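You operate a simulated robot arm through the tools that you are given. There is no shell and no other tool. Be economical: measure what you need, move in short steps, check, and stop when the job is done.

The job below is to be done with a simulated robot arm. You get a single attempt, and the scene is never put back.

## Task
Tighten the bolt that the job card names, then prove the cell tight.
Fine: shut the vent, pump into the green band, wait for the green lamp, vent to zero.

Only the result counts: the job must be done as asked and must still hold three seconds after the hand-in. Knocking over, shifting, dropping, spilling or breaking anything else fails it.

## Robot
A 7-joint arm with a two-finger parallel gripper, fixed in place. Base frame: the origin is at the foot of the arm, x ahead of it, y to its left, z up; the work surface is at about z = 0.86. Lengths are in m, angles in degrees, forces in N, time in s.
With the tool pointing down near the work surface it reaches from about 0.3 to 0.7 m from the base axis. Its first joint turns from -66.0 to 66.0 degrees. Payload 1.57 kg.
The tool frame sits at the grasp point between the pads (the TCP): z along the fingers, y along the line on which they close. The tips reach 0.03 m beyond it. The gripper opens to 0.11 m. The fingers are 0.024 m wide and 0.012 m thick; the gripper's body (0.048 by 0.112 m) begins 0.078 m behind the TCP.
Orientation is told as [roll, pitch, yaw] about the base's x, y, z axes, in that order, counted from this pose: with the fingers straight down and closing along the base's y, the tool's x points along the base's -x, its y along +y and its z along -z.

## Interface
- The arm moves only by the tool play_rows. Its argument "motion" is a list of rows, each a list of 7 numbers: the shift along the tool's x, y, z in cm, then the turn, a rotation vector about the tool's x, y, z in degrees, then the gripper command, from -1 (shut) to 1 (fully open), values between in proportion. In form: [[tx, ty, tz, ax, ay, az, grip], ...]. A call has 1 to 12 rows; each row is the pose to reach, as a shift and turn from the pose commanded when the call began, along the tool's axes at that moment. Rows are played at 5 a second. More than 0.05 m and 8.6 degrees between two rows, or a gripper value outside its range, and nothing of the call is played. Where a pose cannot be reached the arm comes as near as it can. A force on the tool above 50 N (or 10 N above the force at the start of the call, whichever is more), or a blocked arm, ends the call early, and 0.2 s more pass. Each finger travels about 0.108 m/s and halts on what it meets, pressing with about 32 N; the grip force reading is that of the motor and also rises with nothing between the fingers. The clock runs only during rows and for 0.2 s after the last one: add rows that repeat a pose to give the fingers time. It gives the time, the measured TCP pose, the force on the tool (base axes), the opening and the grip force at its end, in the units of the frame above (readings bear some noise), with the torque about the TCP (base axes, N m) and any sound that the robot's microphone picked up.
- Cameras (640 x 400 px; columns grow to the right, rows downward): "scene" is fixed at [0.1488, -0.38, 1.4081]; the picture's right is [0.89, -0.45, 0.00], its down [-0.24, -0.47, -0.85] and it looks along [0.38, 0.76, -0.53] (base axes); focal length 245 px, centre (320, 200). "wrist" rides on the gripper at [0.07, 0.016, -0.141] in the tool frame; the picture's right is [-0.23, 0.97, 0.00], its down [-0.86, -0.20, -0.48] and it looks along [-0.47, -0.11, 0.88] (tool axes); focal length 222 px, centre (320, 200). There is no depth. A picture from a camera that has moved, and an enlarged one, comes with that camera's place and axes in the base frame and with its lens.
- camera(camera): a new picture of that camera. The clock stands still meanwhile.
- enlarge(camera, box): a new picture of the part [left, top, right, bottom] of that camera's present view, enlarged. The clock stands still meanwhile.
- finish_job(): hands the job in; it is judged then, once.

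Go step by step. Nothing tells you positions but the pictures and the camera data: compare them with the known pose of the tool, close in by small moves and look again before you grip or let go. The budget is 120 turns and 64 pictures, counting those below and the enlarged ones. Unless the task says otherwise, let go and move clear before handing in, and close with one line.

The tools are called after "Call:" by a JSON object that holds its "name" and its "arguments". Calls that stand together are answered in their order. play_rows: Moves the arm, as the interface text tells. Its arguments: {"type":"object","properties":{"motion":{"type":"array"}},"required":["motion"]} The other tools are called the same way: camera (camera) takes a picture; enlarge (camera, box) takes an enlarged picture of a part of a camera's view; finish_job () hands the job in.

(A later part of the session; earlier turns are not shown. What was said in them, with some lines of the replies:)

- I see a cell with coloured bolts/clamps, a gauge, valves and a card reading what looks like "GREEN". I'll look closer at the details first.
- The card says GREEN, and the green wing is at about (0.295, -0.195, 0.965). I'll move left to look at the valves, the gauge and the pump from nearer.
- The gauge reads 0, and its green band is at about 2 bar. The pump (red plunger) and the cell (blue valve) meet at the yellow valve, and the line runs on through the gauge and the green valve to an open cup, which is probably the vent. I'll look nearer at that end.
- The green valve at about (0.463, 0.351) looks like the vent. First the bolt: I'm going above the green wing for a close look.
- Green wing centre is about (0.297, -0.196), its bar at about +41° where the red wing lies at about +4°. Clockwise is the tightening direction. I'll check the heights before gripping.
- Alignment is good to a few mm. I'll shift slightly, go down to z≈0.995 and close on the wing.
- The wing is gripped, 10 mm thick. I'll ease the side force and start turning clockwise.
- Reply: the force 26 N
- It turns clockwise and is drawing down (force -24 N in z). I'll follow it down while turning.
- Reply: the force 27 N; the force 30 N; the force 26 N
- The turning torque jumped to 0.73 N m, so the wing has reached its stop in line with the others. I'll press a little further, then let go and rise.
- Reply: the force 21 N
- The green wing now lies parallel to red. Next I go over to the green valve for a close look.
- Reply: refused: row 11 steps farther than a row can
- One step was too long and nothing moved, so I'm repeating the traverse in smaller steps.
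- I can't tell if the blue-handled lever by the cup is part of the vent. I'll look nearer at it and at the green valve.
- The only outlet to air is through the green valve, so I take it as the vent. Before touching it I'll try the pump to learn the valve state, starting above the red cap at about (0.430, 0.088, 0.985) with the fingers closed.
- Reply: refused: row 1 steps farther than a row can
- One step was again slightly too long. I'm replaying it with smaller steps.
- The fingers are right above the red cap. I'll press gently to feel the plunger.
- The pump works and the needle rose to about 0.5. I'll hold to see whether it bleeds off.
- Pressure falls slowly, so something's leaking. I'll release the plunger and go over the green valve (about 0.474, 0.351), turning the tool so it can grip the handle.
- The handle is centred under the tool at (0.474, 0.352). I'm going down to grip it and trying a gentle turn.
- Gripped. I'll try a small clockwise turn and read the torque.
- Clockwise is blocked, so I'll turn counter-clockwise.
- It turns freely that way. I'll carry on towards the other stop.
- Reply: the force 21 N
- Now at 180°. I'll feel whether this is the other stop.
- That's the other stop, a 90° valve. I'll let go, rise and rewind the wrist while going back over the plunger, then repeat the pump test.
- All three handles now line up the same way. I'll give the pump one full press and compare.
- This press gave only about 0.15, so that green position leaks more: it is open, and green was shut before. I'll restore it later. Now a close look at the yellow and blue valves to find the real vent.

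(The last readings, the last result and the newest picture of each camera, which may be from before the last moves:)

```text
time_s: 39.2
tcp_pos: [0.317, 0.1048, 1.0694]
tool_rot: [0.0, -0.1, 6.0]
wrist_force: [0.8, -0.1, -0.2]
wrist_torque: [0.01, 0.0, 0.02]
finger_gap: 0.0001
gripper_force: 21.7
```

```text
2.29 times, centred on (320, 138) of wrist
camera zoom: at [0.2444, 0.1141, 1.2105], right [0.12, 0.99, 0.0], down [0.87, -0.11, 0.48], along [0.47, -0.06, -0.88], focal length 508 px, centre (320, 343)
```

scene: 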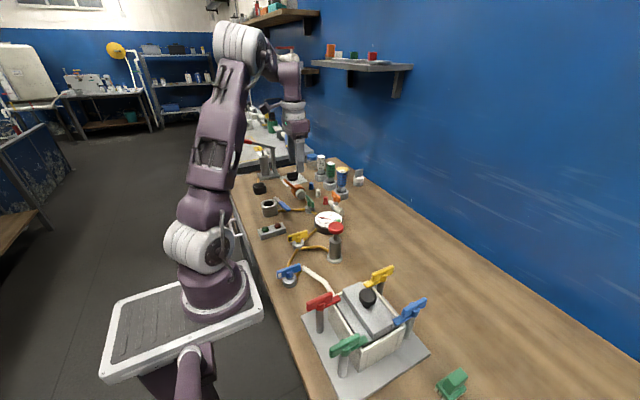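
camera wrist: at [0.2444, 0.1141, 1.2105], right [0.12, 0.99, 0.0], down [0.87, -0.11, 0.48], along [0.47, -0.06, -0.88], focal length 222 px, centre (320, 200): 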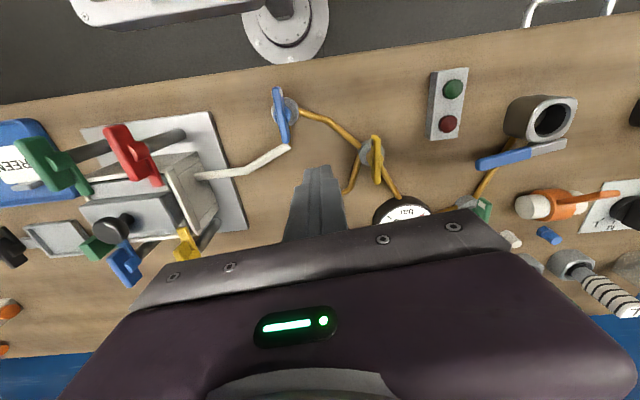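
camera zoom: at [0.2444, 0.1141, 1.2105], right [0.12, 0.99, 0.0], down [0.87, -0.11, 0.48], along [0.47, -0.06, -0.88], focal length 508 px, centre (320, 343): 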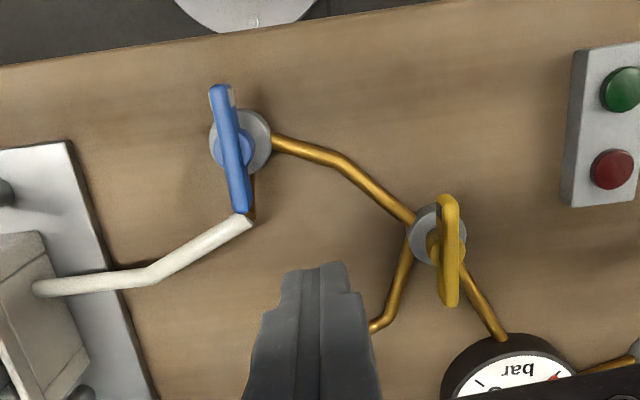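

All three pipes (pump, gauge, cell) meet at the yellow valve, which I now take as the manifold's vent. Blue isolates the cell and green isolates the socket, and clockwise shuts. I'll go to yellow at (0.356, 0.180).

Call:
{"name": "play_rows", "arguments": {"motion": [[-2, 3, 0, 0, 0, 3, 0], [-4, 6, 0, 0, 0, 6, 0], [-4.7, 7, 3, 0, 0, 6, 0], [-4.7, 7, 6.5, 0, 0, 6, 0], [-4.7, 7, 10, 0, 0, 6, 0], [-4.7, 7, 10, 0, 0, 6, 0]]}}

Call:
{"name": "camera", "arguments": {"camera": "wrist"}}

```text
time_s: 40.6
tcp_pos: [0.3554, 0.1814, 0.9703]
tool_rot: [0.0, 0.0, 0.0]
wrist_force: [-1.0, 0.7, -0.1]
wrist_torque: [0.01, -0.02, -0.01]
finger_gap: 0.055
gripper_force: 0.0
```

```text
24 pictures are left
camera wrist: at [0.2858, 0.1969, 1.1103], right [0.23, 0.97, 0.0], down [0.86, -0.2, 0.48], along [0.47, -0.11, -0.88], focal length 222 px, centre (320, 200)
```

wrist: 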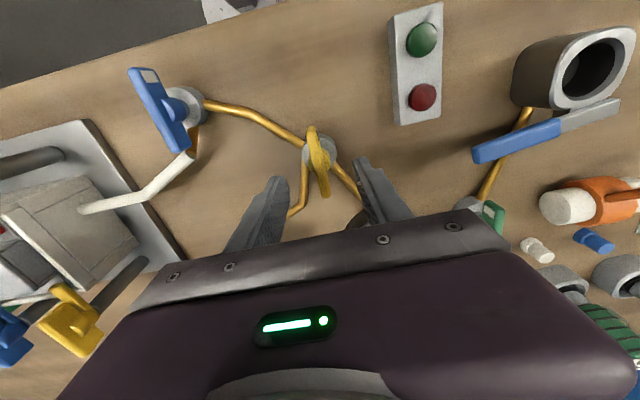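

Call:
{"name": "play_rows", "arguments": {"motion": [[0, 0, 2.5, 0, 0, 0, 0], [0, 0, 4.7, 0, 0, 0, 0], [0, 0, 4.7, 0, 0, 0, -1], [0, 0, 4.7, 0, 0, 0, -1], [0, 0, 4.7, 0, 0, 0, -1]]}}

Call:
{"name": "play_rows", "arguments": {"motion": [[0, 0, 0, 0, 0, 6, -1], [0, 0, 0, 0, 0, 12, -1], [0, 0, 0, 0, 0, 12, -1]]}}

```text
time_s: 41.8
tcp_pos: [0.3555, 0.18, 0.9221]
tool_rot: [0.0, 0.0, 0.1]
wrist_force: [1.3, -3.3, -6.0]
wrist_torque: [0.01, -0.96, 0.02]
finger_gap: 0.0098
gripper_force: 28.3
```

```text
time_s: 42.6
tcp_pos: [0.3555, 0.1808, 0.9227]
tool_rot: [0.1, 0.0, -12.1]
wrist_force: [-0.2, -0.3, -7.3]
wrist_torque: [-0.05, -0.32, 0.02]
finger_gap: 0.0099
gripper_force: 27.9
```

It turns freely clockwise. I'll turn it on to 90°.

Call:
{"name": "play_rows", "arguments": {"motion": [[0, 0, 0, 0, 0, 8, -1], [0, 0, 0, 0, 0, 16, -1], [0, 0, 0, 0, 0, 24, -1], [0, 0, 0, 0, 0, 32, -1], [0, 0, 0, 0, 0, 40, -1], [0, 0, 0, 0, 0, 40, -1]]}}

Call:
{"name": "play_rows", "arguments": {"motion": [[0, 0, 0, 0, 0, 8, -1], [0, 0, 0, 0, 0, 16, -1], [0, 0, 0, 0, 0, 24, -1], [0, 0, 0, 0, 0, 32, -1], [0, 0, 0, 0, 0, 40, -1], [0, 0, 0, 0, 0, 42, -1], [0, 0, 0, 0, 0, 42, -1]]}}

```text
time_s: 44.0
tcp_pos: [0.3565, 0.1797, 0.9207]
tool_rot: [-0.1, 0.0, -52.1]
wrist_force: [-6.5, 2.4, -19.4]
wrist_torque: [0.43, -0.03, 0.01]
finger_gap: 0.0099
gripper_force: 28.2
```

```text
time_s: 45.6
tcp_pos: [0.3552, 0.1802, 0.9221]
tool_rot: [0.0, 0.0, -94.0]
wrist_force: [-14.5, -0.7, 2.6]
wrist_torque: [-0.38, 0.15, 0.79]
finger_gap: 0.0112
gripper_force: 28.9
```

Stop reached, so yellow is shut. I'll let go, rise and go to the green valve to restore it to shut.

Call:
{"name": "play_rows", "arguments": {"motion": [[0, 0, 0, 0, 0, -4, 0], [0, 0, 0, 0, 0, -4, 0], [0, 0, -4, 0, 0, -10, 0], [0, 0, -8, 0, 0, -18, 0], [2.5, 1.5, -11, 0, 0, -26, 0], [5.5, 3.5, -11, 0, 0, -34, 0], [8.5, 5.5, -11, 0, 0, -42, 0], [11.5, 7.5, -11, 0, 0, -50, 0], [14.5, 9, -11, 0, 0, -58, 0], [17, 10, -11, 0, 0, -66, 0], [17.9, 10.7, -11, 0, 0, -74, 0], [17.9, 10.7, -11, 0, 0, -82, 0]]}}

Call:
{"name": "play_rows", "arguments": {"motion": [[0, 0, 0, 0, 0, -8, 0], [0, 0, 0, 0, 0, -12, 0], [0, 0, 3, 0, 0, -12, 0], [0, 0, 6, 0, 0, -12, 0], [0, 0, 6, 0, 0, -12, 0]]}}

Call:
{"name": "camera", "arguments": {"camera": "wrist"}}

```text
time_s: 48.2
tcp_pos: [0.4755, 0.3498, 1.0317]
tool_rot: [0.0, 0.0, -11.9]
wrist_force: [0.6, -0.4, 0.0]
wrist_torque: [0.03, 0.01, -0.03]
finger_gap: 0.0548
gripper_force: 0.0
```

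```text
time_s: 49.4
tcp_pos: [0.4762, 0.3507, 0.9726]
tool_rot: [0.0, 0.0, 0.0]
wrist_force: [-1.1, 0.4, 0.8]
wrist_torque: [0.0, 0.02, -0.01]
finger_gap: 0.0553
gripper_force: 0.1
```

```text
23 pictures are left
camera wrist: at [0.4054, 0.367, 1.1134], right [0.23, 0.97, 0.0], down [0.86, -0.2, 0.48], along [0.47, -0.11, -0.88], focal length 222 px, centre (320, 200)
```

wrist: 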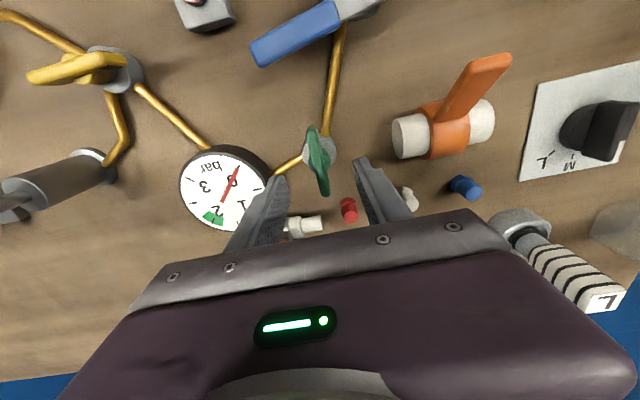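

Aligned. I'm going down, gripping, and turning green clockwise back to shut.

Call:
{"name": "play_rows", "arguments": {"motion": [[0, 0, 2.5, 0, 0, 0, 0], [0.1, 0, 4.9, 0, 0, 0, 0], [0.1, 0, 4.9, 0, 0, 0, -1], [0.1, 0, 4.9, 0, 0, 0, -1], [0.1, 0, 4.9, 0, 0, 0, -1], [0.1, 0, 4.9, 0, 0, 7, -1], [0.1, 0, 4.9, 0, 0, 14, -1], [0.1, 0, 4.9, 0, 0, 14, -1]]}}

Call:
{"name": "play_rows", "arguments": {"motion": [[0, 0, 0, 0, 0, 8, -1], [0, 0, 0, 0, 0, 16, -1], [0, 0, 0, 0, 0, 24, -1], [0, 0, 0, 0, 0, 32, -1], [0, 0, 0, 0, 0, 40, -1], [0, 0, 0, 0, 0, 48, -1], [0, 0, 0, 0, 0, 56, -1], [0, 0, 0, 0, 0, 64, -1], [0, 0, 0, 0, 0, 72, -1], [0, 0, 0, 0, 0, 80, -1], [0, 0, 0, 0, 0, 80, -1]]}}

```text
time_s: 51.2
tcp_pos: [0.4744, 0.3509, 0.9227]
tool_rot: [0.0, 0.1, -14.2]
wrist_force: [3.8, 1.3, -8.9]
wrist_torque: [0.1, 0.11, 0.01]
finger_gap: 0.0098
gripper_force: 28.6
```

```text
time_s: 53.6
tcp_pos: [0.4758, 0.3516, 0.9247]
tool_rot: [0.1, -0.1, -94.0]
wrist_force: [17.9, 5.2, -11.4]
wrist_torque: [-0.22, -0.15, 0.8]
finger_gap: 0.0112
gripper_force: 29.2
```

Green is shut again at its stop. Back to the plunger to pump.

Call:
{"name": "play_rows", "arguments": {"motion": [[0, 0, 0, 0, 0, -4, 0], [0, 0, 0, 0, 0, -4, 0], [0, 0, -4, 0, 0, -10, 0], [0, 0, -8, 0, 0, -18, 0], [-3, -0.5, -11, 0, 0, -26, -0.5], [-7, -1, -13, 0, 0, -34, -1], [-11.5, -1.5, -13, 0, 0, -42, -1], [-16, -2, -13, 0, 0, -50, -1], [-20, -2.4, -13, 0, 0, -58, -1], [-24, -2.7, -13, 0, 0, -66, -1], [-26.7, -2.85, -13, 0, 0, -74, -1], [-26.7, -2.85, -13, 0, 0, -82, -1]]}}

Call:
{"name": "play_rows", "arguments": {"motion": [[0, 0, 2, 0, 0, -6, -1], [0, 0, 3, 0, 0, -12, -1], [0, 0, 5, 0, 0, -12, -1], [0, 0, 6.5, 0, 0, -12, -1], [0, 0, 6.5, 0, 0, -12, -1]]}}

Call:
{"name": "enlarge", "arguments": {"camera": "wrist", "box": [280, 80, 520, 230]}}

```text
time_s: 56.2
tcp_pos: [0.4267, 0.0867, 1.054]
tool_rot: [0.0, 0.0, -11.9]
wrist_force: [0.0, 1.5, -0.5]
wrist_torque: [-0.02, 0.04, 0.02]
finger_gap: 0.0
gripper_force: 21.7
```

```text
time_s: 57.4
tcp_pos: [0.4273, 0.0867, 0.9879]
tool_rot: [0.1, -0.1, 0.1]
wrist_force: [0.3, 2.6, 8.3]
wrist_torque: [0.09, 0.03, 0.05]
finger_gap: 0.0
gripper_force: 21.8
```

```text
2.67 times, centred on (400, 155) of wrist
camera zoom: at [0.3569, 0.1023, 1.1292], right [0.23, 0.97, 0.0], down [0.85, -0.2, 0.48], along [0.47, -0.11, -0.88], focal length 592 px, centre (107, 320)
```

zoom: 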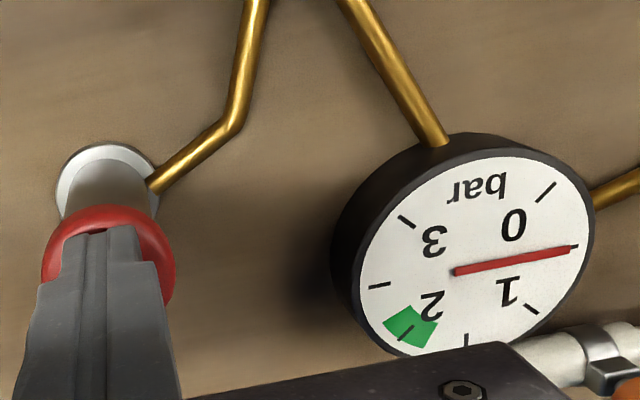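

The needle is at 0.5 on one press. I'll hold again to check for a leak.

Call:
{"name": "play_rows", "arguments": {"motion": [[0, 0, 0, 0, 0, 0, -1], [0, 0, 0, 0, 0, 0, -1], [0, 0, 0, 0, 0, 0, -1], [0, 0, 0, 0, 0, 0, -1], [0, 0, 0, 0, 0, 0, -1], [0, 0, 0, 0, 0, 0, -1], [0, 0, 0, 0, 0, 0, -1], [0, 0, 0, 0, 0, 0, -1]]}}

Call:
{"name": "enlarge", "arguments": {"camera": "wrist", "box": [280, 80, 520, 230]}}

```text
time_s: 59.2
tcp_pos: [0.4272, 0.0865, 0.989]
tool_rot: [0.0, -0.1, 0.0]
wrist_force: [3.1, 1.9, 7.6]
wrist_torque: [0.04, -0.1, -0.01]
finger_gap: 0.0
gripper_force: 21.3
```

```text
2.67 times, centred on (400, 155) of wrist
camera zoom: at [0.3568, 0.1022, 1.1293], right [0.23, 0.97, 0.0], down [0.85, -0.2, 0.48], along [0.47, -0.11, -0.88], focal length 592 px, centre (107, 320)
```

zoom: 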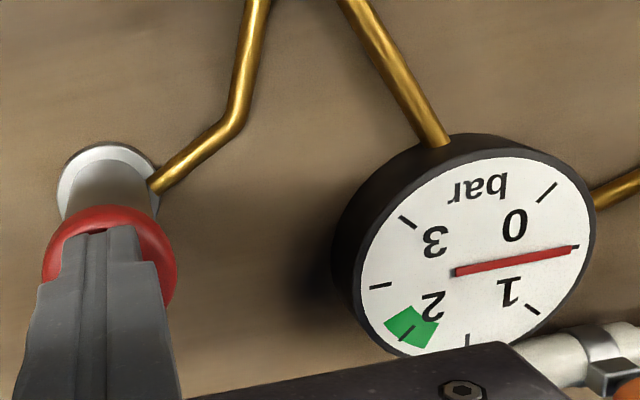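

It holds at 0.5, so the yellow valve was the vent and the system is tight. I'll pump two more strokes.

Call:
{"name": "play_rows", "arguments": {"motion": [[0, 0, -2, 0, 0, 0, -1], [0, 0, -4, 0, 0, 0, -1], [0, 0, -4, 0, 0, 0, -1], [0, 0, -2, 0, 0, 0, -1], [0, 0, 0, 0, 0, 0, -1], [0, 0, 0, 0, 0, 0, -1], [0, 0, -2, 0, 0, 0, -1], [0, 0, -4, 0, 0, 0, -1], [0, 0, -4, 0, 0, 0, -1], [0, 0, -2, 0, 0, 0, -1], [0, 0, 0, 0, 0, 0, -1], [0, 0, 0, 0, 0, 0, -1]]}}

Call:
{"name": "enlarge", "arguments": {"camera": "wrist", "box": [280, 80, 520, 230]}}

```text
time_s: 61.8
tcp_pos: [0.427, 0.0861, 0.9883]
tool_rot: [0.0, 0.0, 0.0]
wrist_force: [1.8, -3.8, 6.5]
wrist_torque: [-0.12, -0.04, -0.03]
finger_gap: 0.0001
gripper_force: 21.3
```

```text
2.67 times, centred on (400, 155) of wrist
camera zoom: at [0.3572, 0.1028, 1.1294], right [0.23, 0.97, 0.0], down [0.85, -0.2, 0.48], along [0.47, -0.11, -0.88], focal length 592 px, centre (107, 320)
```

zoom: 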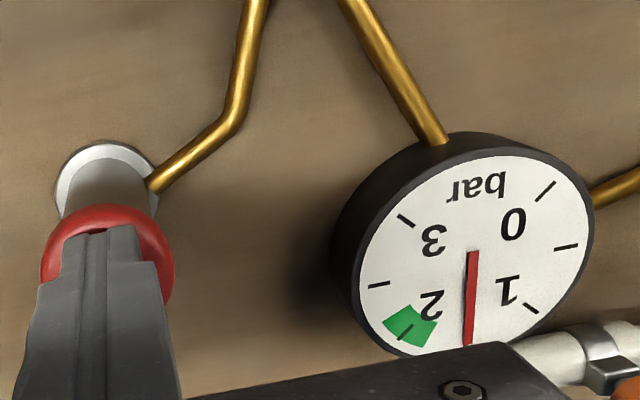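

At 1.5 now. One more stroke should bring it to 2.0, inside the band.

Call:
{"name": "play_rows", "arguments": {"motion": [[0, 0, -2, 0, 0, 0, -1], [0, 0, -4, 0, 0, 0, -1], [0, 0, -4, 0, 0, 0, -1], [0, 0, -2, 0, 0, 0, -1], [0, 0, 0, 0, 0, 0, -1], [0, 0, 0, 0, 0, 0, -1]]}}

Call:
{"name": "play_rows", "arguments": {"motion": [[0, 0, -3, 0, 0, 0, -1], [0, 0, -6, 0, 0, 0, -1], [0, 0, -8, 0, 0, 0, -1], [2, 2, -8, 0, 0, 0, -1]]}}

Call:
{"name": "enlarge", "arguments": {"camera": "wrist", "box": [280, 20, 520, 230]}}

Call:
{"name": "enlarge", "arguments": {"camera": "scene", "box": [240, 180, 360, 260]}}

```text
time_s: 63.2
tcp_pos: [0.4261, 0.0862, 0.9872]
tool_rot: [-0.1, 0.0, 0.0]
wrist_force: [0.3, -1.9, 7.9]
wrist_torque: [-0.02, -0.03, -0.02]
finger_gap: 0.0
gripper_force: 20.7
```

```text
time_s: 64.2
tcp_pos: [0.4071, 0.1068, 1.0695]
tool_rot: [0.1, 0.1, 0.0]
wrist_force: [-0.3, 0.7, -0.3]
wrist_torque: [-0.03, 0.0, 0.01]
finger_gap: 0.0001
gripper_force: 21.4
```

```text
1.90 times, centred on (400, 125) of wrist
camera zoom: at [0.3365, 0.1225, 1.2097], right [0.23, 0.97, 0.0], down [0.85, -0.2, 0.48], along [0.47, -0.11, -0.88], focal length 423 px, centre (168, 343)
```

zoom: 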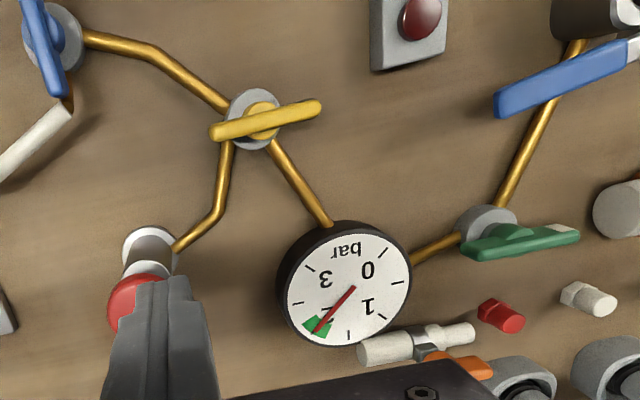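

```text
5.00 times, centred on (300, 220) of scene
camera zoom: at [0.1488, -0.38, 1.4081], right [0.89, -0.45, 0.0], down [-0.24, -0.47, -0.85], along [0.38, 0.76, -0.53], focal length 1223 px, centre (420, 100)
```

zoom: 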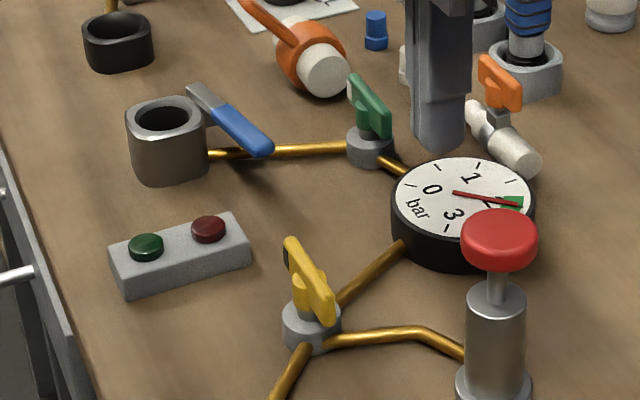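

The needle is in the green band with no lamp lit yet. While waiting I'll go over the yellow handle with the tool turned to -90°.

Call:
{"name": "play_rows", "arguments": {"motion": [[1, 1, 0, 0, 0, 8, -1], [2, 2, 0, 0, 0, 16, -0.5], [3, 3, 0, 0, 0, 24, 0], [4, 4, 0, 0, 0, 32, 0], [5.1, 5, 0, 0, 0, 40, 0], [5.1, 6, 0, 0, 0, 48, 0], [5.1, 7.35, 0, 0, 0, 56, 0], [5.1, 7.35, 0, 0, 0, 64, 0], [5.1, 7.35, 0, 0, 0, 72, 0], [5.1, 7.35, 0, 0, 0, 80, 0], [5.1, 7.35, 0, 0, 0, 88, 0], [5.1, 7.35, 0, 0, 0, 90, 0]]}}

Call:
{"name": "enlarge", "arguments": {"camera": "scene", "box": [240, 180, 360, 260]}}

```text
time_s: 66.8
tcp_pos: [0.3554, 0.1784, 1.0674]
tool_rot: [0.0, 0.0, -90.1]
wrist_force: [-0.7, -0.5, -0.5]
wrist_torque: [0.01, 0.01, 0.01]
finger_gap: 0.055
gripper_force: 0.1
```

```text
5.00 times, centred on (300, 220) of scene
camera zoom: at [0.1488, -0.38, 1.4081], right [0.89, -0.45, 0.0], down [-0.24, -0.47, -0.85], along [0.38, 0.76, -0.53], focal length 1223 px, centre (420, 100)
```

zoom: 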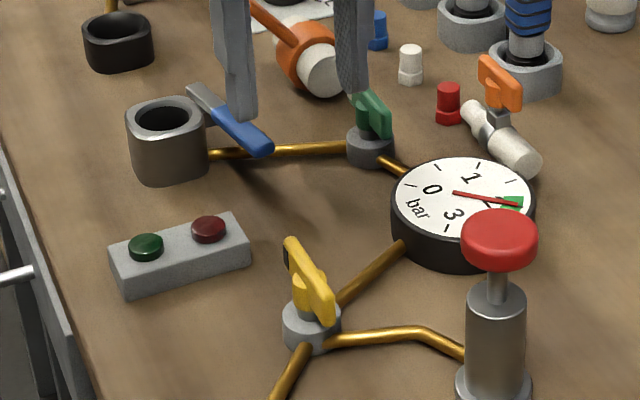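

Pressure is holding with no lamp yet. I'll wait.

Call:
{"name": "play_rows", "arguments": {"motion": [[0, 0, 0, 0, 0, 0, 0], [0, 0, 0, 0, 0, 0, 0], [0, 0, 0, 0, 0, 0, 0], [0, 0, 0, 0, 0, 0, 0], [0, 0, 0, 0, 0, 0, 0], [0, 0, 0, 0, 0, 0, 0], [0, 0, 0, 0, 0, 0, 0], [0, 0, 0, 0, 0, 0, 0], [0, 0, 0, 0, 0, 0, 0], [0, 0, 0, 0, 0, 0, 0], [0, 0, 0, 0, 0, 0, 0], [0, 0, 0, 0, 0, 0, 0]]}}

Call:
{"name": "play_rows", "arguments": {"motion": [[0, 0, 0, 0, 0, 0, 0], [0, 0, 0, 0, 0, 0, 0], [0, 0, 0, 0, 0, 0, 0], [0, 0, 0, 0, 0, 0, 0], [0, 0, 0, 0, 0, 0, 0], [0, 0, 0, 0, 0, 0, 0], [0, 0, 0, 0, 0, 0, 0], [0, 0, 0, 0, 0, 0, 0], [0, 0, 0, 0, 0, 0, 0], [0, 0, 0, 0, 0, 0, 0], [0, 0, 0, 0, 0, 0, 0], [0, 0, 0, 0, 0, 0, 0]]}}

Call:
{"name": "enlarge", "arguments": {"camera": "scene", "box": [240, 180, 360, 260]}}

```text
time_s: 69.4
tcp_pos: [0.3562, 0.1794, 1.0689]
tool_rot: [0.0, 0.0, -90.0]
wrist_force: [0.2, -0.5, -0.2]
wrist_torque: [0.03, -0.01, 0.01]
finger_gap: 0.055
gripper_force: 0.1
```

```text
time_s: 72.0
tcp_pos: [0.3547, 0.1783, 1.0689]
tool_rot: [0.1, -0.1, -90.0]
wrist_force: [-0.4, 0.1, 0.1]
wrist_torque: [0.01, 0.02, -0.01]
finger_gap: 0.0548
gripper_force: 0.0
```

```text
5.00 times, centred on (300, 220) of scene
camera zoom: at [0.1488, -0.38, 1.4081], right [0.89, -0.45, 0.0], down [-0.24, -0.47, -0.85], along [0.38, 0.76, -0.53], focal length 1223 px, centre (420, 100)
```

zoom: 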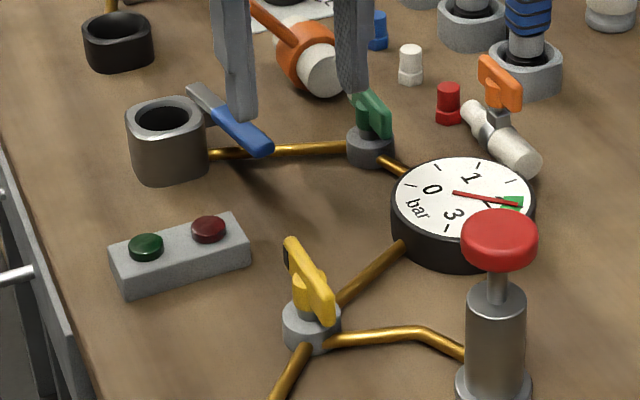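

Still steady, so I'll wait some more seconds before looking again.

Call:
{"name": "play_rows", "arguments": {"motion": [[0, 0, 0, 0, 0, 0, 0], [0, 0, 0, 0, 0, 0, 0], [0, 0, 0, 0, 0, 0, 0], [0, 0, 0, 0, 0, 0, 0], [0, 0, 0, 0, 0, 0, 0], [0, 0, 0, 0, 0, 0, 0], [0, 0, 0, 0, 0, 0, 0], [0, 0, 0, 0, 0, 0, 0], [0, 0, 0, 0, 0, 0, 0], [0, 0, 0, 0, 0, 0, 0], [0, 0, 0, 0, 0, 0, 0], [0, 0, 0, 0, 0, 0, 0]]}}

Call:
{"name": "play_rows", "arguments": {"motion": [[0, 0, 0, 0, 0, 0, 0], [0, 0, 0, 0, 0, 0, 0], [0, 0, 0, 0, 0, 0, 0], [0, 0, 0, 0, 0, 0, 0], [0, 0, 0, 0, 0, 0, 0], [0, 0, 0, 0, 0, 0, 0], [0, 0, 0, 0, 0, 0, 0], [0, 0, 0, 0, 0, 0, 0], [0, 0, 0, 0, 0, 0, 0], [0, 0, 0, 0, 0, 0, 0], [0, 0, 0, 0, 0, 0, 0], [0, 0, 0, 0, 0, 0, 0]]}}

Call:
{"name": "play_rows", "arguments": {"motion": [[0, 0, 0, 0, 0, 0, 0], [0, 0, 0, 0, 0, 0, 0], [0, 0, 0, 0, 0, 0, 0], [0, 0, 0, 0, 0, 0, 0], [0, 0, 0, 0, 0, 0, 0], [0, 0, 0, 0, 0, 0, 0], [0, 0, 0, 0, 0, 0, 0], [0, 0, 0, 0, 0, 0, 0], [0, 0, 0, 0, 0, 0, 0], [0, 0, 0, 0, 0, 0, 0], [0, 0, 0, 0, 0, 0, 0], [0, 0, 0, 0, 0, 0, 0]]}}

Call:
{"name": "enlarge", "arguments": {"camera": "scene", "box": [240, 180, 360, 260]}}

```text
time_s: 74.6
tcp_pos: [0.3554, 0.1811, 1.0679]
tool_rot: [0.0, 0.0, -90.0]
wrist_force: [-0.5, -0.4, -0.1]
wrist_torque: [-0.01, 0.0, 0.01]
finger_gap: 0.0554
gripper_force: 0.0
```

```text
time_s: 77.2
tcp_pos: [0.3551, 0.1792, 1.0685]
tool_rot: [0.1, -0.1, -90.0]
wrist_force: [0.5, 0.6, -0.1]
wrist_torque: [-0.02, 0.01, 0.01]
finger_gap: 0.0551
gripper_force: 0.1
```

```text
time_s: 79.8
tcp_pos: [0.3557, 0.18, 1.0682]
tool_rot: [0.0, 0.0, -90.1]
wrist_force: [-0.5, 0.3, -1.0]
wrist_torque: [0.0, 0.05, 0.0]
finger_gap: 0.055
gripper_force: 0.0
```

```text
5.00 times, centred on (300, 220) of scene
camera zoom: at [0.1488, -0.38, 1.4081], right [0.89, -0.45, 0.0], down [-0.24, -0.47, -0.85], along [0.38, 0.76, -0.53], focal length 1223 px, centre (420, 100)
```

zoom: 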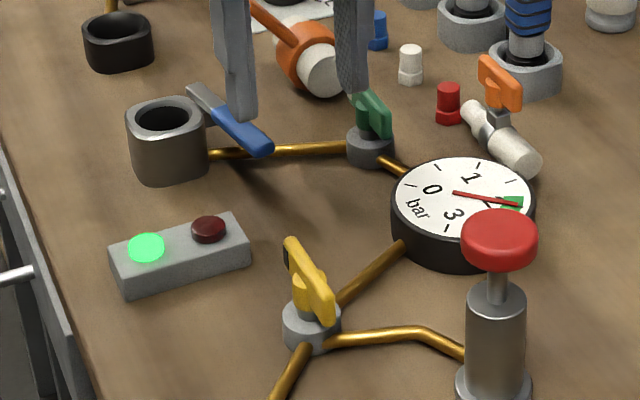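

The green lamp is on. Now I open the yellow vent: down, grip, and turn counter-clockwise by 90°.

Call:
{"name": "play_rows", "arguments": {"motion": [[0, 0, 4.5, 0, 0, 0, 0], [0, 0, 9, 0, 0, 0, 0], [0, 0, 12, 0, 0, 0, 0], [0, 0, 14.5, 0, 0, 0, 0], [0, 0, 14.5, 0, 0, 0, -1], [0, 0, 14.5, 0, 0, 0, -1], [0, 0, 14.5, 0, 0, 0, -1], [0, 0, 14.5, 0, 0, -7, -1], [0, 0, 14.5, 0, 0, -14, -1], [0, 0, 14.5, 0, 0, -14, -1]]}}

Call:
{"name": "play_rows", "arguments": {"motion": [[0, 0, 0, 0, 0, -8, -1], [0, 0, 0, 0, 0, -16, -1], [0, 0, 0, 0, 0, -24, -1], [0, 0, 0, 0, 0, -32, -1], [0, 0, 0, 0, 0, -40, -1], [0, 0, 0, 0, 0, -48, -1], [0, 0, 0, 0, 0, -56, -1], [0, 0, 0, 0, 0, -64, -1], [0, 0, 0, 0, 0, -72, -1], [0, 0, 0, 0, 0, -80, -1], [0, 0, 0, 0, 0, -80, -1]]}}

```text
time_s: 82.0
tcp_pos: [0.3559, 0.1804, 0.9229]
tool_rot: [-0.1, 0.0, -75.9]
wrist_force: [-4.5, 3.5, -19.7]
wrist_torque: [-0.19, -0.28, -0.02]
finger_gap: 0.0099
gripper_force: 28.1
```

```text
time_s: 84.4
tcp_pos: [0.3563, 0.18, 0.9238]
tool_rot: [0.0, -0.1, 4.1]
wrist_force: [-12.3, 9.0, -13.3]
wrist_torque: [0.08, -0.1, -0.69]
finger_gap: 0.0114
gripper_force: 28.7
```

The vent is open at its stop. I'll let go, rise and wait for zero.

Call:
{"name": "play_rows", "arguments": {"motion": [[0, 0, 0, 0, 0, 4, 0], [0, 0, 0, 0, 0, 4, 0], [0, 0, -4, 0, 0, 4, 0], [0, 0, -8, 0, 0, 4, 0], [0, 0, -12, 0, 0, 4, 0], [0, 0, -16, 0, 0, 4, 0], [0, 0, -20, 0, 0, 4, 0], [0, 0, -20, 0, 0, 4, 0], [0, 0, -20, 0, 0, 4, 0], [0, 0, -20, 0, 0, 4, 0], [0, 0, -20, 0, 0, 4, 0], [0, 0, -20, 0, 0, 4, 0]]}}

Call:
{"name": "play_rows", "arguments": {"motion": [[0, 0, 0, 0, 0, 0, 0], [0, 0, 0, 0, 0, 0, 0], [0, 0, 0, 0, 0, 0, 0], [0, 0, 0, 0, 0, 0, 0], [0, 0, 0, 0, 0, 0, 0], [0, 0, 0, 0, 0, 0, 0], [0, 0, 0, 0, 0, 0, 0], [0, 0, 0, 0, 0, 0, 0], [0, 0, 0, 0, 0, 0, 0], [0, 0, 0, 0, 0, 0, 0], [0, 0, 0, 0, 0, 0, 0], [0, 0, 0, 0, 0, 0, 0]]}}

Call:
{"name": "play_rows", "arguments": {"motion": [[0, 0, 0, 0, 0, 0, 0], [0, 0, 0, 0, 0, 0, 0], [0, 0, 0, 0, 0, 0, 0], [0, 0, 0, 0, 0, 0, 0], [0, 0, 0, 0, 0, 0, 0], [0, 0, 0, 0, 0, 0, 0], [0, 0, 0, 0, 0, 0, 0], [0, 0, 0, 0, 0, 0, 0], [0, 0, 0, 0, 0, 0, 0], [0, 0, 0, 0, 0, 0, 0], [0, 0, 0, 0, 0, 0, 0], [0, 0, 0, 0, 0, 0, 0]]}}

Call:
{"name": "enlarge", "arguments": {"camera": "scene", "box": [240, 180, 360, 260]}}

```text
time_s: 87.0
tcp_pos: [0.3567, 0.1785, 1.1246]
tool_rot: [0.0, 0.0, -0.1]
wrist_force: [-0.3, -1.2, -0.4]
wrist_torque: [-0.01, -0.01, 0.01]
finger_gap: 0.0548
gripper_force: 0.1
```

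```text
time_s: 89.6
tcp_pos: [0.3548, 0.1786, 1.1251]
tool_rot: [0.0, 0.0, 0.0]
wrist_force: [-1.0, 0.3, -0.4]
wrist_torque: [0.03, -0.02, -0.02]
finger_gap: 0.055
gripper_force: 0.0
```

```text
time_s: 92.2
tcp_pos: [0.356, 0.1795, 1.1243]
tool_rot: [0.0, 0.0, 0.0]
wrist_force: [0.5, -0.5, 0.5]
wrist_torque: [0.0, 0.03, 0.0]
finger_gap: 0.055
gripper_force: 0.2
```

```text
5.00 times, centred on (300, 220) of scene
camera zoom: at [0.1488, -0.38, 1.4081], right [0.89, -0.45, 0.0], down [-0.24, -0.47, -0.85], along [0.38, 0.76, -0.53], focal length 1223 px, centre (420, 100)
```

zoom: 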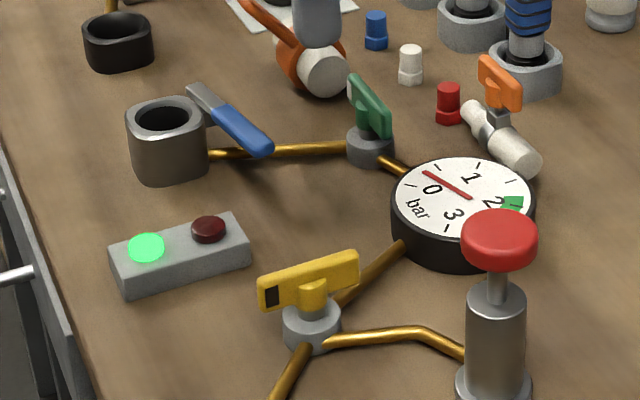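

Pressure is about 0.3 and falling, and the lamp stays green. I'll wait longer for zero.

Call:
{"name": "play_rows", "arguments": {"motion": [[0, 0, 0, 0, 0, 0, 0], [0, 0, 0, 0, 0, 0, 0], [0, 0, 0, 0, 0, 0, 0], [0, 0, 0, 0, 0, 0, 0], [0, 0, 0, 0, 0, 0, 0], [0, 0, 0, 0, 0, 0, 0], [0, 0, 0, 0, 0, 0, 0], [0, 0, 0, 0, 0, 0, 0], [0, 0, 0, 0, 0, 0, 0], [0, 0, 0, 0, 0, 0, 0], [0, 0, 0, 0, 0, 0, 0], [0, 0, 0, 0, 0, 0, 0]]}}

Call:
{"name": "play_rows", "arguments": {"motion": [[0, 0, 0, 0, 0, 0, 0], [0, 0, 0, 0, 0, 0, 0], [0, 0, 0, 0, 0, 0, 0], [0, 0, 0, 0, 0, 0, 0], [0, 0, 0, 0, 0, 0, 0], [0, 0, 0, 0, 0, 0, 0], [0, 0, 0, 0, 0, 0, 0], [0, 0, 0, 0, 0, 0, 0], [0, 0, 0, 0, 0, 0, 0], [0, 0, 0, 0, 0, 0, 0], [0, 0, 0, 0, 0, 0, 0], [0, 0, 0, 0, 0, 0, 0]]}}

Call:
{"name": "play_rows", "arguments": {"motion": [[0, 0, 0, 0, 0, 0, 0], [0, 0, 0, 0, 0, 0, 0], [0, 0, 0, 0, 0, 0, 0], [0, 0, 0, 0, 0, 0, 0], [0, 0, 0, 0, 0, 0, 0], [0, 0, 0, 0, 0, 0, 0], [0, 0, 0, 0, 0, 0, 0], [0, 0, 0, 0, 0, 0, 0], [0, 0, 0, 0, 0, 0, 0], [0, 0, 0, 0, 0, 0, 0], [0, 0, 0, 0, 0, 0, 0], [0, 0, 0, 0, 0, 0, 0]]}}

Call:
{"name": "play_rows", "arguments": {"motion": [[0, 0, 0, 0, 0, 0, 0], [0, 0, 0, 0, 0, 0, 0], [0, 0, 0, 0, 0, 0, 0], [0, 0, 0, 0, 0, 0, 0], [0, 0, 0, 0, 0, 0, 0], [0, 0, 0, 0, 0, 0, 0], [0, 0, 0, 0, 0, 0, 0], [0, 0, 0, 0, 0, 0, 0], [0, 0, 0, 0, 0, 0, 0], [0, 0, 0, 0, 0, 0, 0], [0, 0, 0, 0, 0, 0, 0], [0, 0, 0, 0, 0, 0, 0]]}}

Call:
{"name": "enlarge", "arguments": {"camera": "scene", "box": [240, 180, 360, 260]}}

Call:
{"name": "camera", "arguments": {"camera": "scene"}}

```text
time_s: 94.8
tcp_pos: [0.3553, 0.179, 1.1235]
tool_rot: [-0.1, 0.0, 0.0]
wrist_force: [0.1, -0.6, 0.0]
wrist_torque: [0.01, 0.02, 0.01]
finger_gap: 0.055
gripper_force: 0.0
```

```text
time_s: 97.4
tcp_pos: [0.356, 0.178, 1.1234]
tool_rot: [0.0, 0.0, 0.0]
wrist_force: [1.2, 0.1, 2.0]
wrist_torque: [0.03, 0.0, -0.03]
finger_gap: 0.0549
gripper_force: 0.1
```

```text
time_s: 100.0
tcp_pos: [0.3559, 0.1791, 1.1237]
tool_rot: [0.0, 0.0, 0.0]
wrist_force: [-1.1, 0.3, 0.2]
wrist_torque: [-0.01, -0.01, -0.04]
finger_gap: 0.0551
gripper_force: 0.1
```

```text
time_s: 102.6
tcp_pos: [0.3567, 0.1787, 1.124]
tool_rot: [0.0, 0.0, 0.1]
wrist_force: [0.5, 0.0, -0.4]
wrist_torque: [0.03, 0.0, 0.03]
finger_gap: 0.055
gripper_force: 0.0
```

```text
5.00 times, centred on (300, 220) of scene
camera zoom: at [0.1488, -0.38, 1.4081], right [0.89, -0.45, 0.0], down [-0.24, -0.47, -0.85], along [0.38, 0.76, -0.53], focal length 1223 px, centre (420, 100)
```

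zoom: 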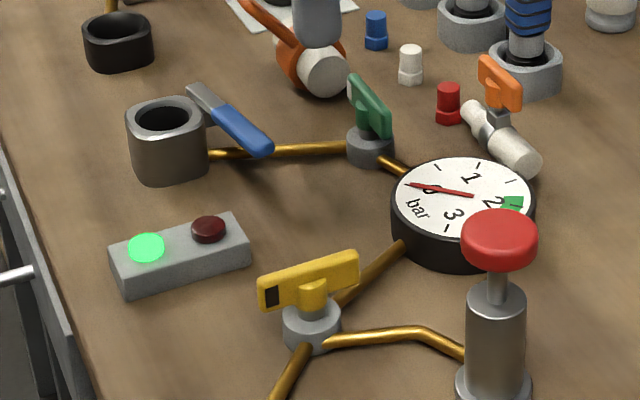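

```text
12 pictures are left
```

scene: 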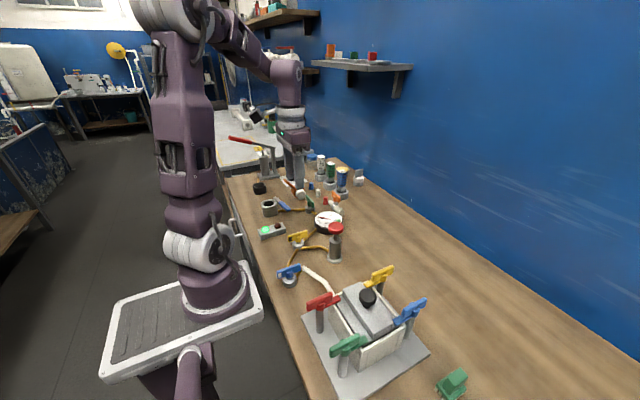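

The gauge is at 0, the green lamp is lit, the wing is tight, the valves are back as found and the arm is clear. I'm handing in.

Call:
{"name": "finish_job", "arguments": {}}

```text
The job is handed in.
```

The green bolt is tight and the cell held 2.0 bar in the green band until the green lamp lit. It is now vented to zero through the yellow valve, which I left open as I found it. While finding the vent I opened the green valve by mistake, and I shut it again before the test.
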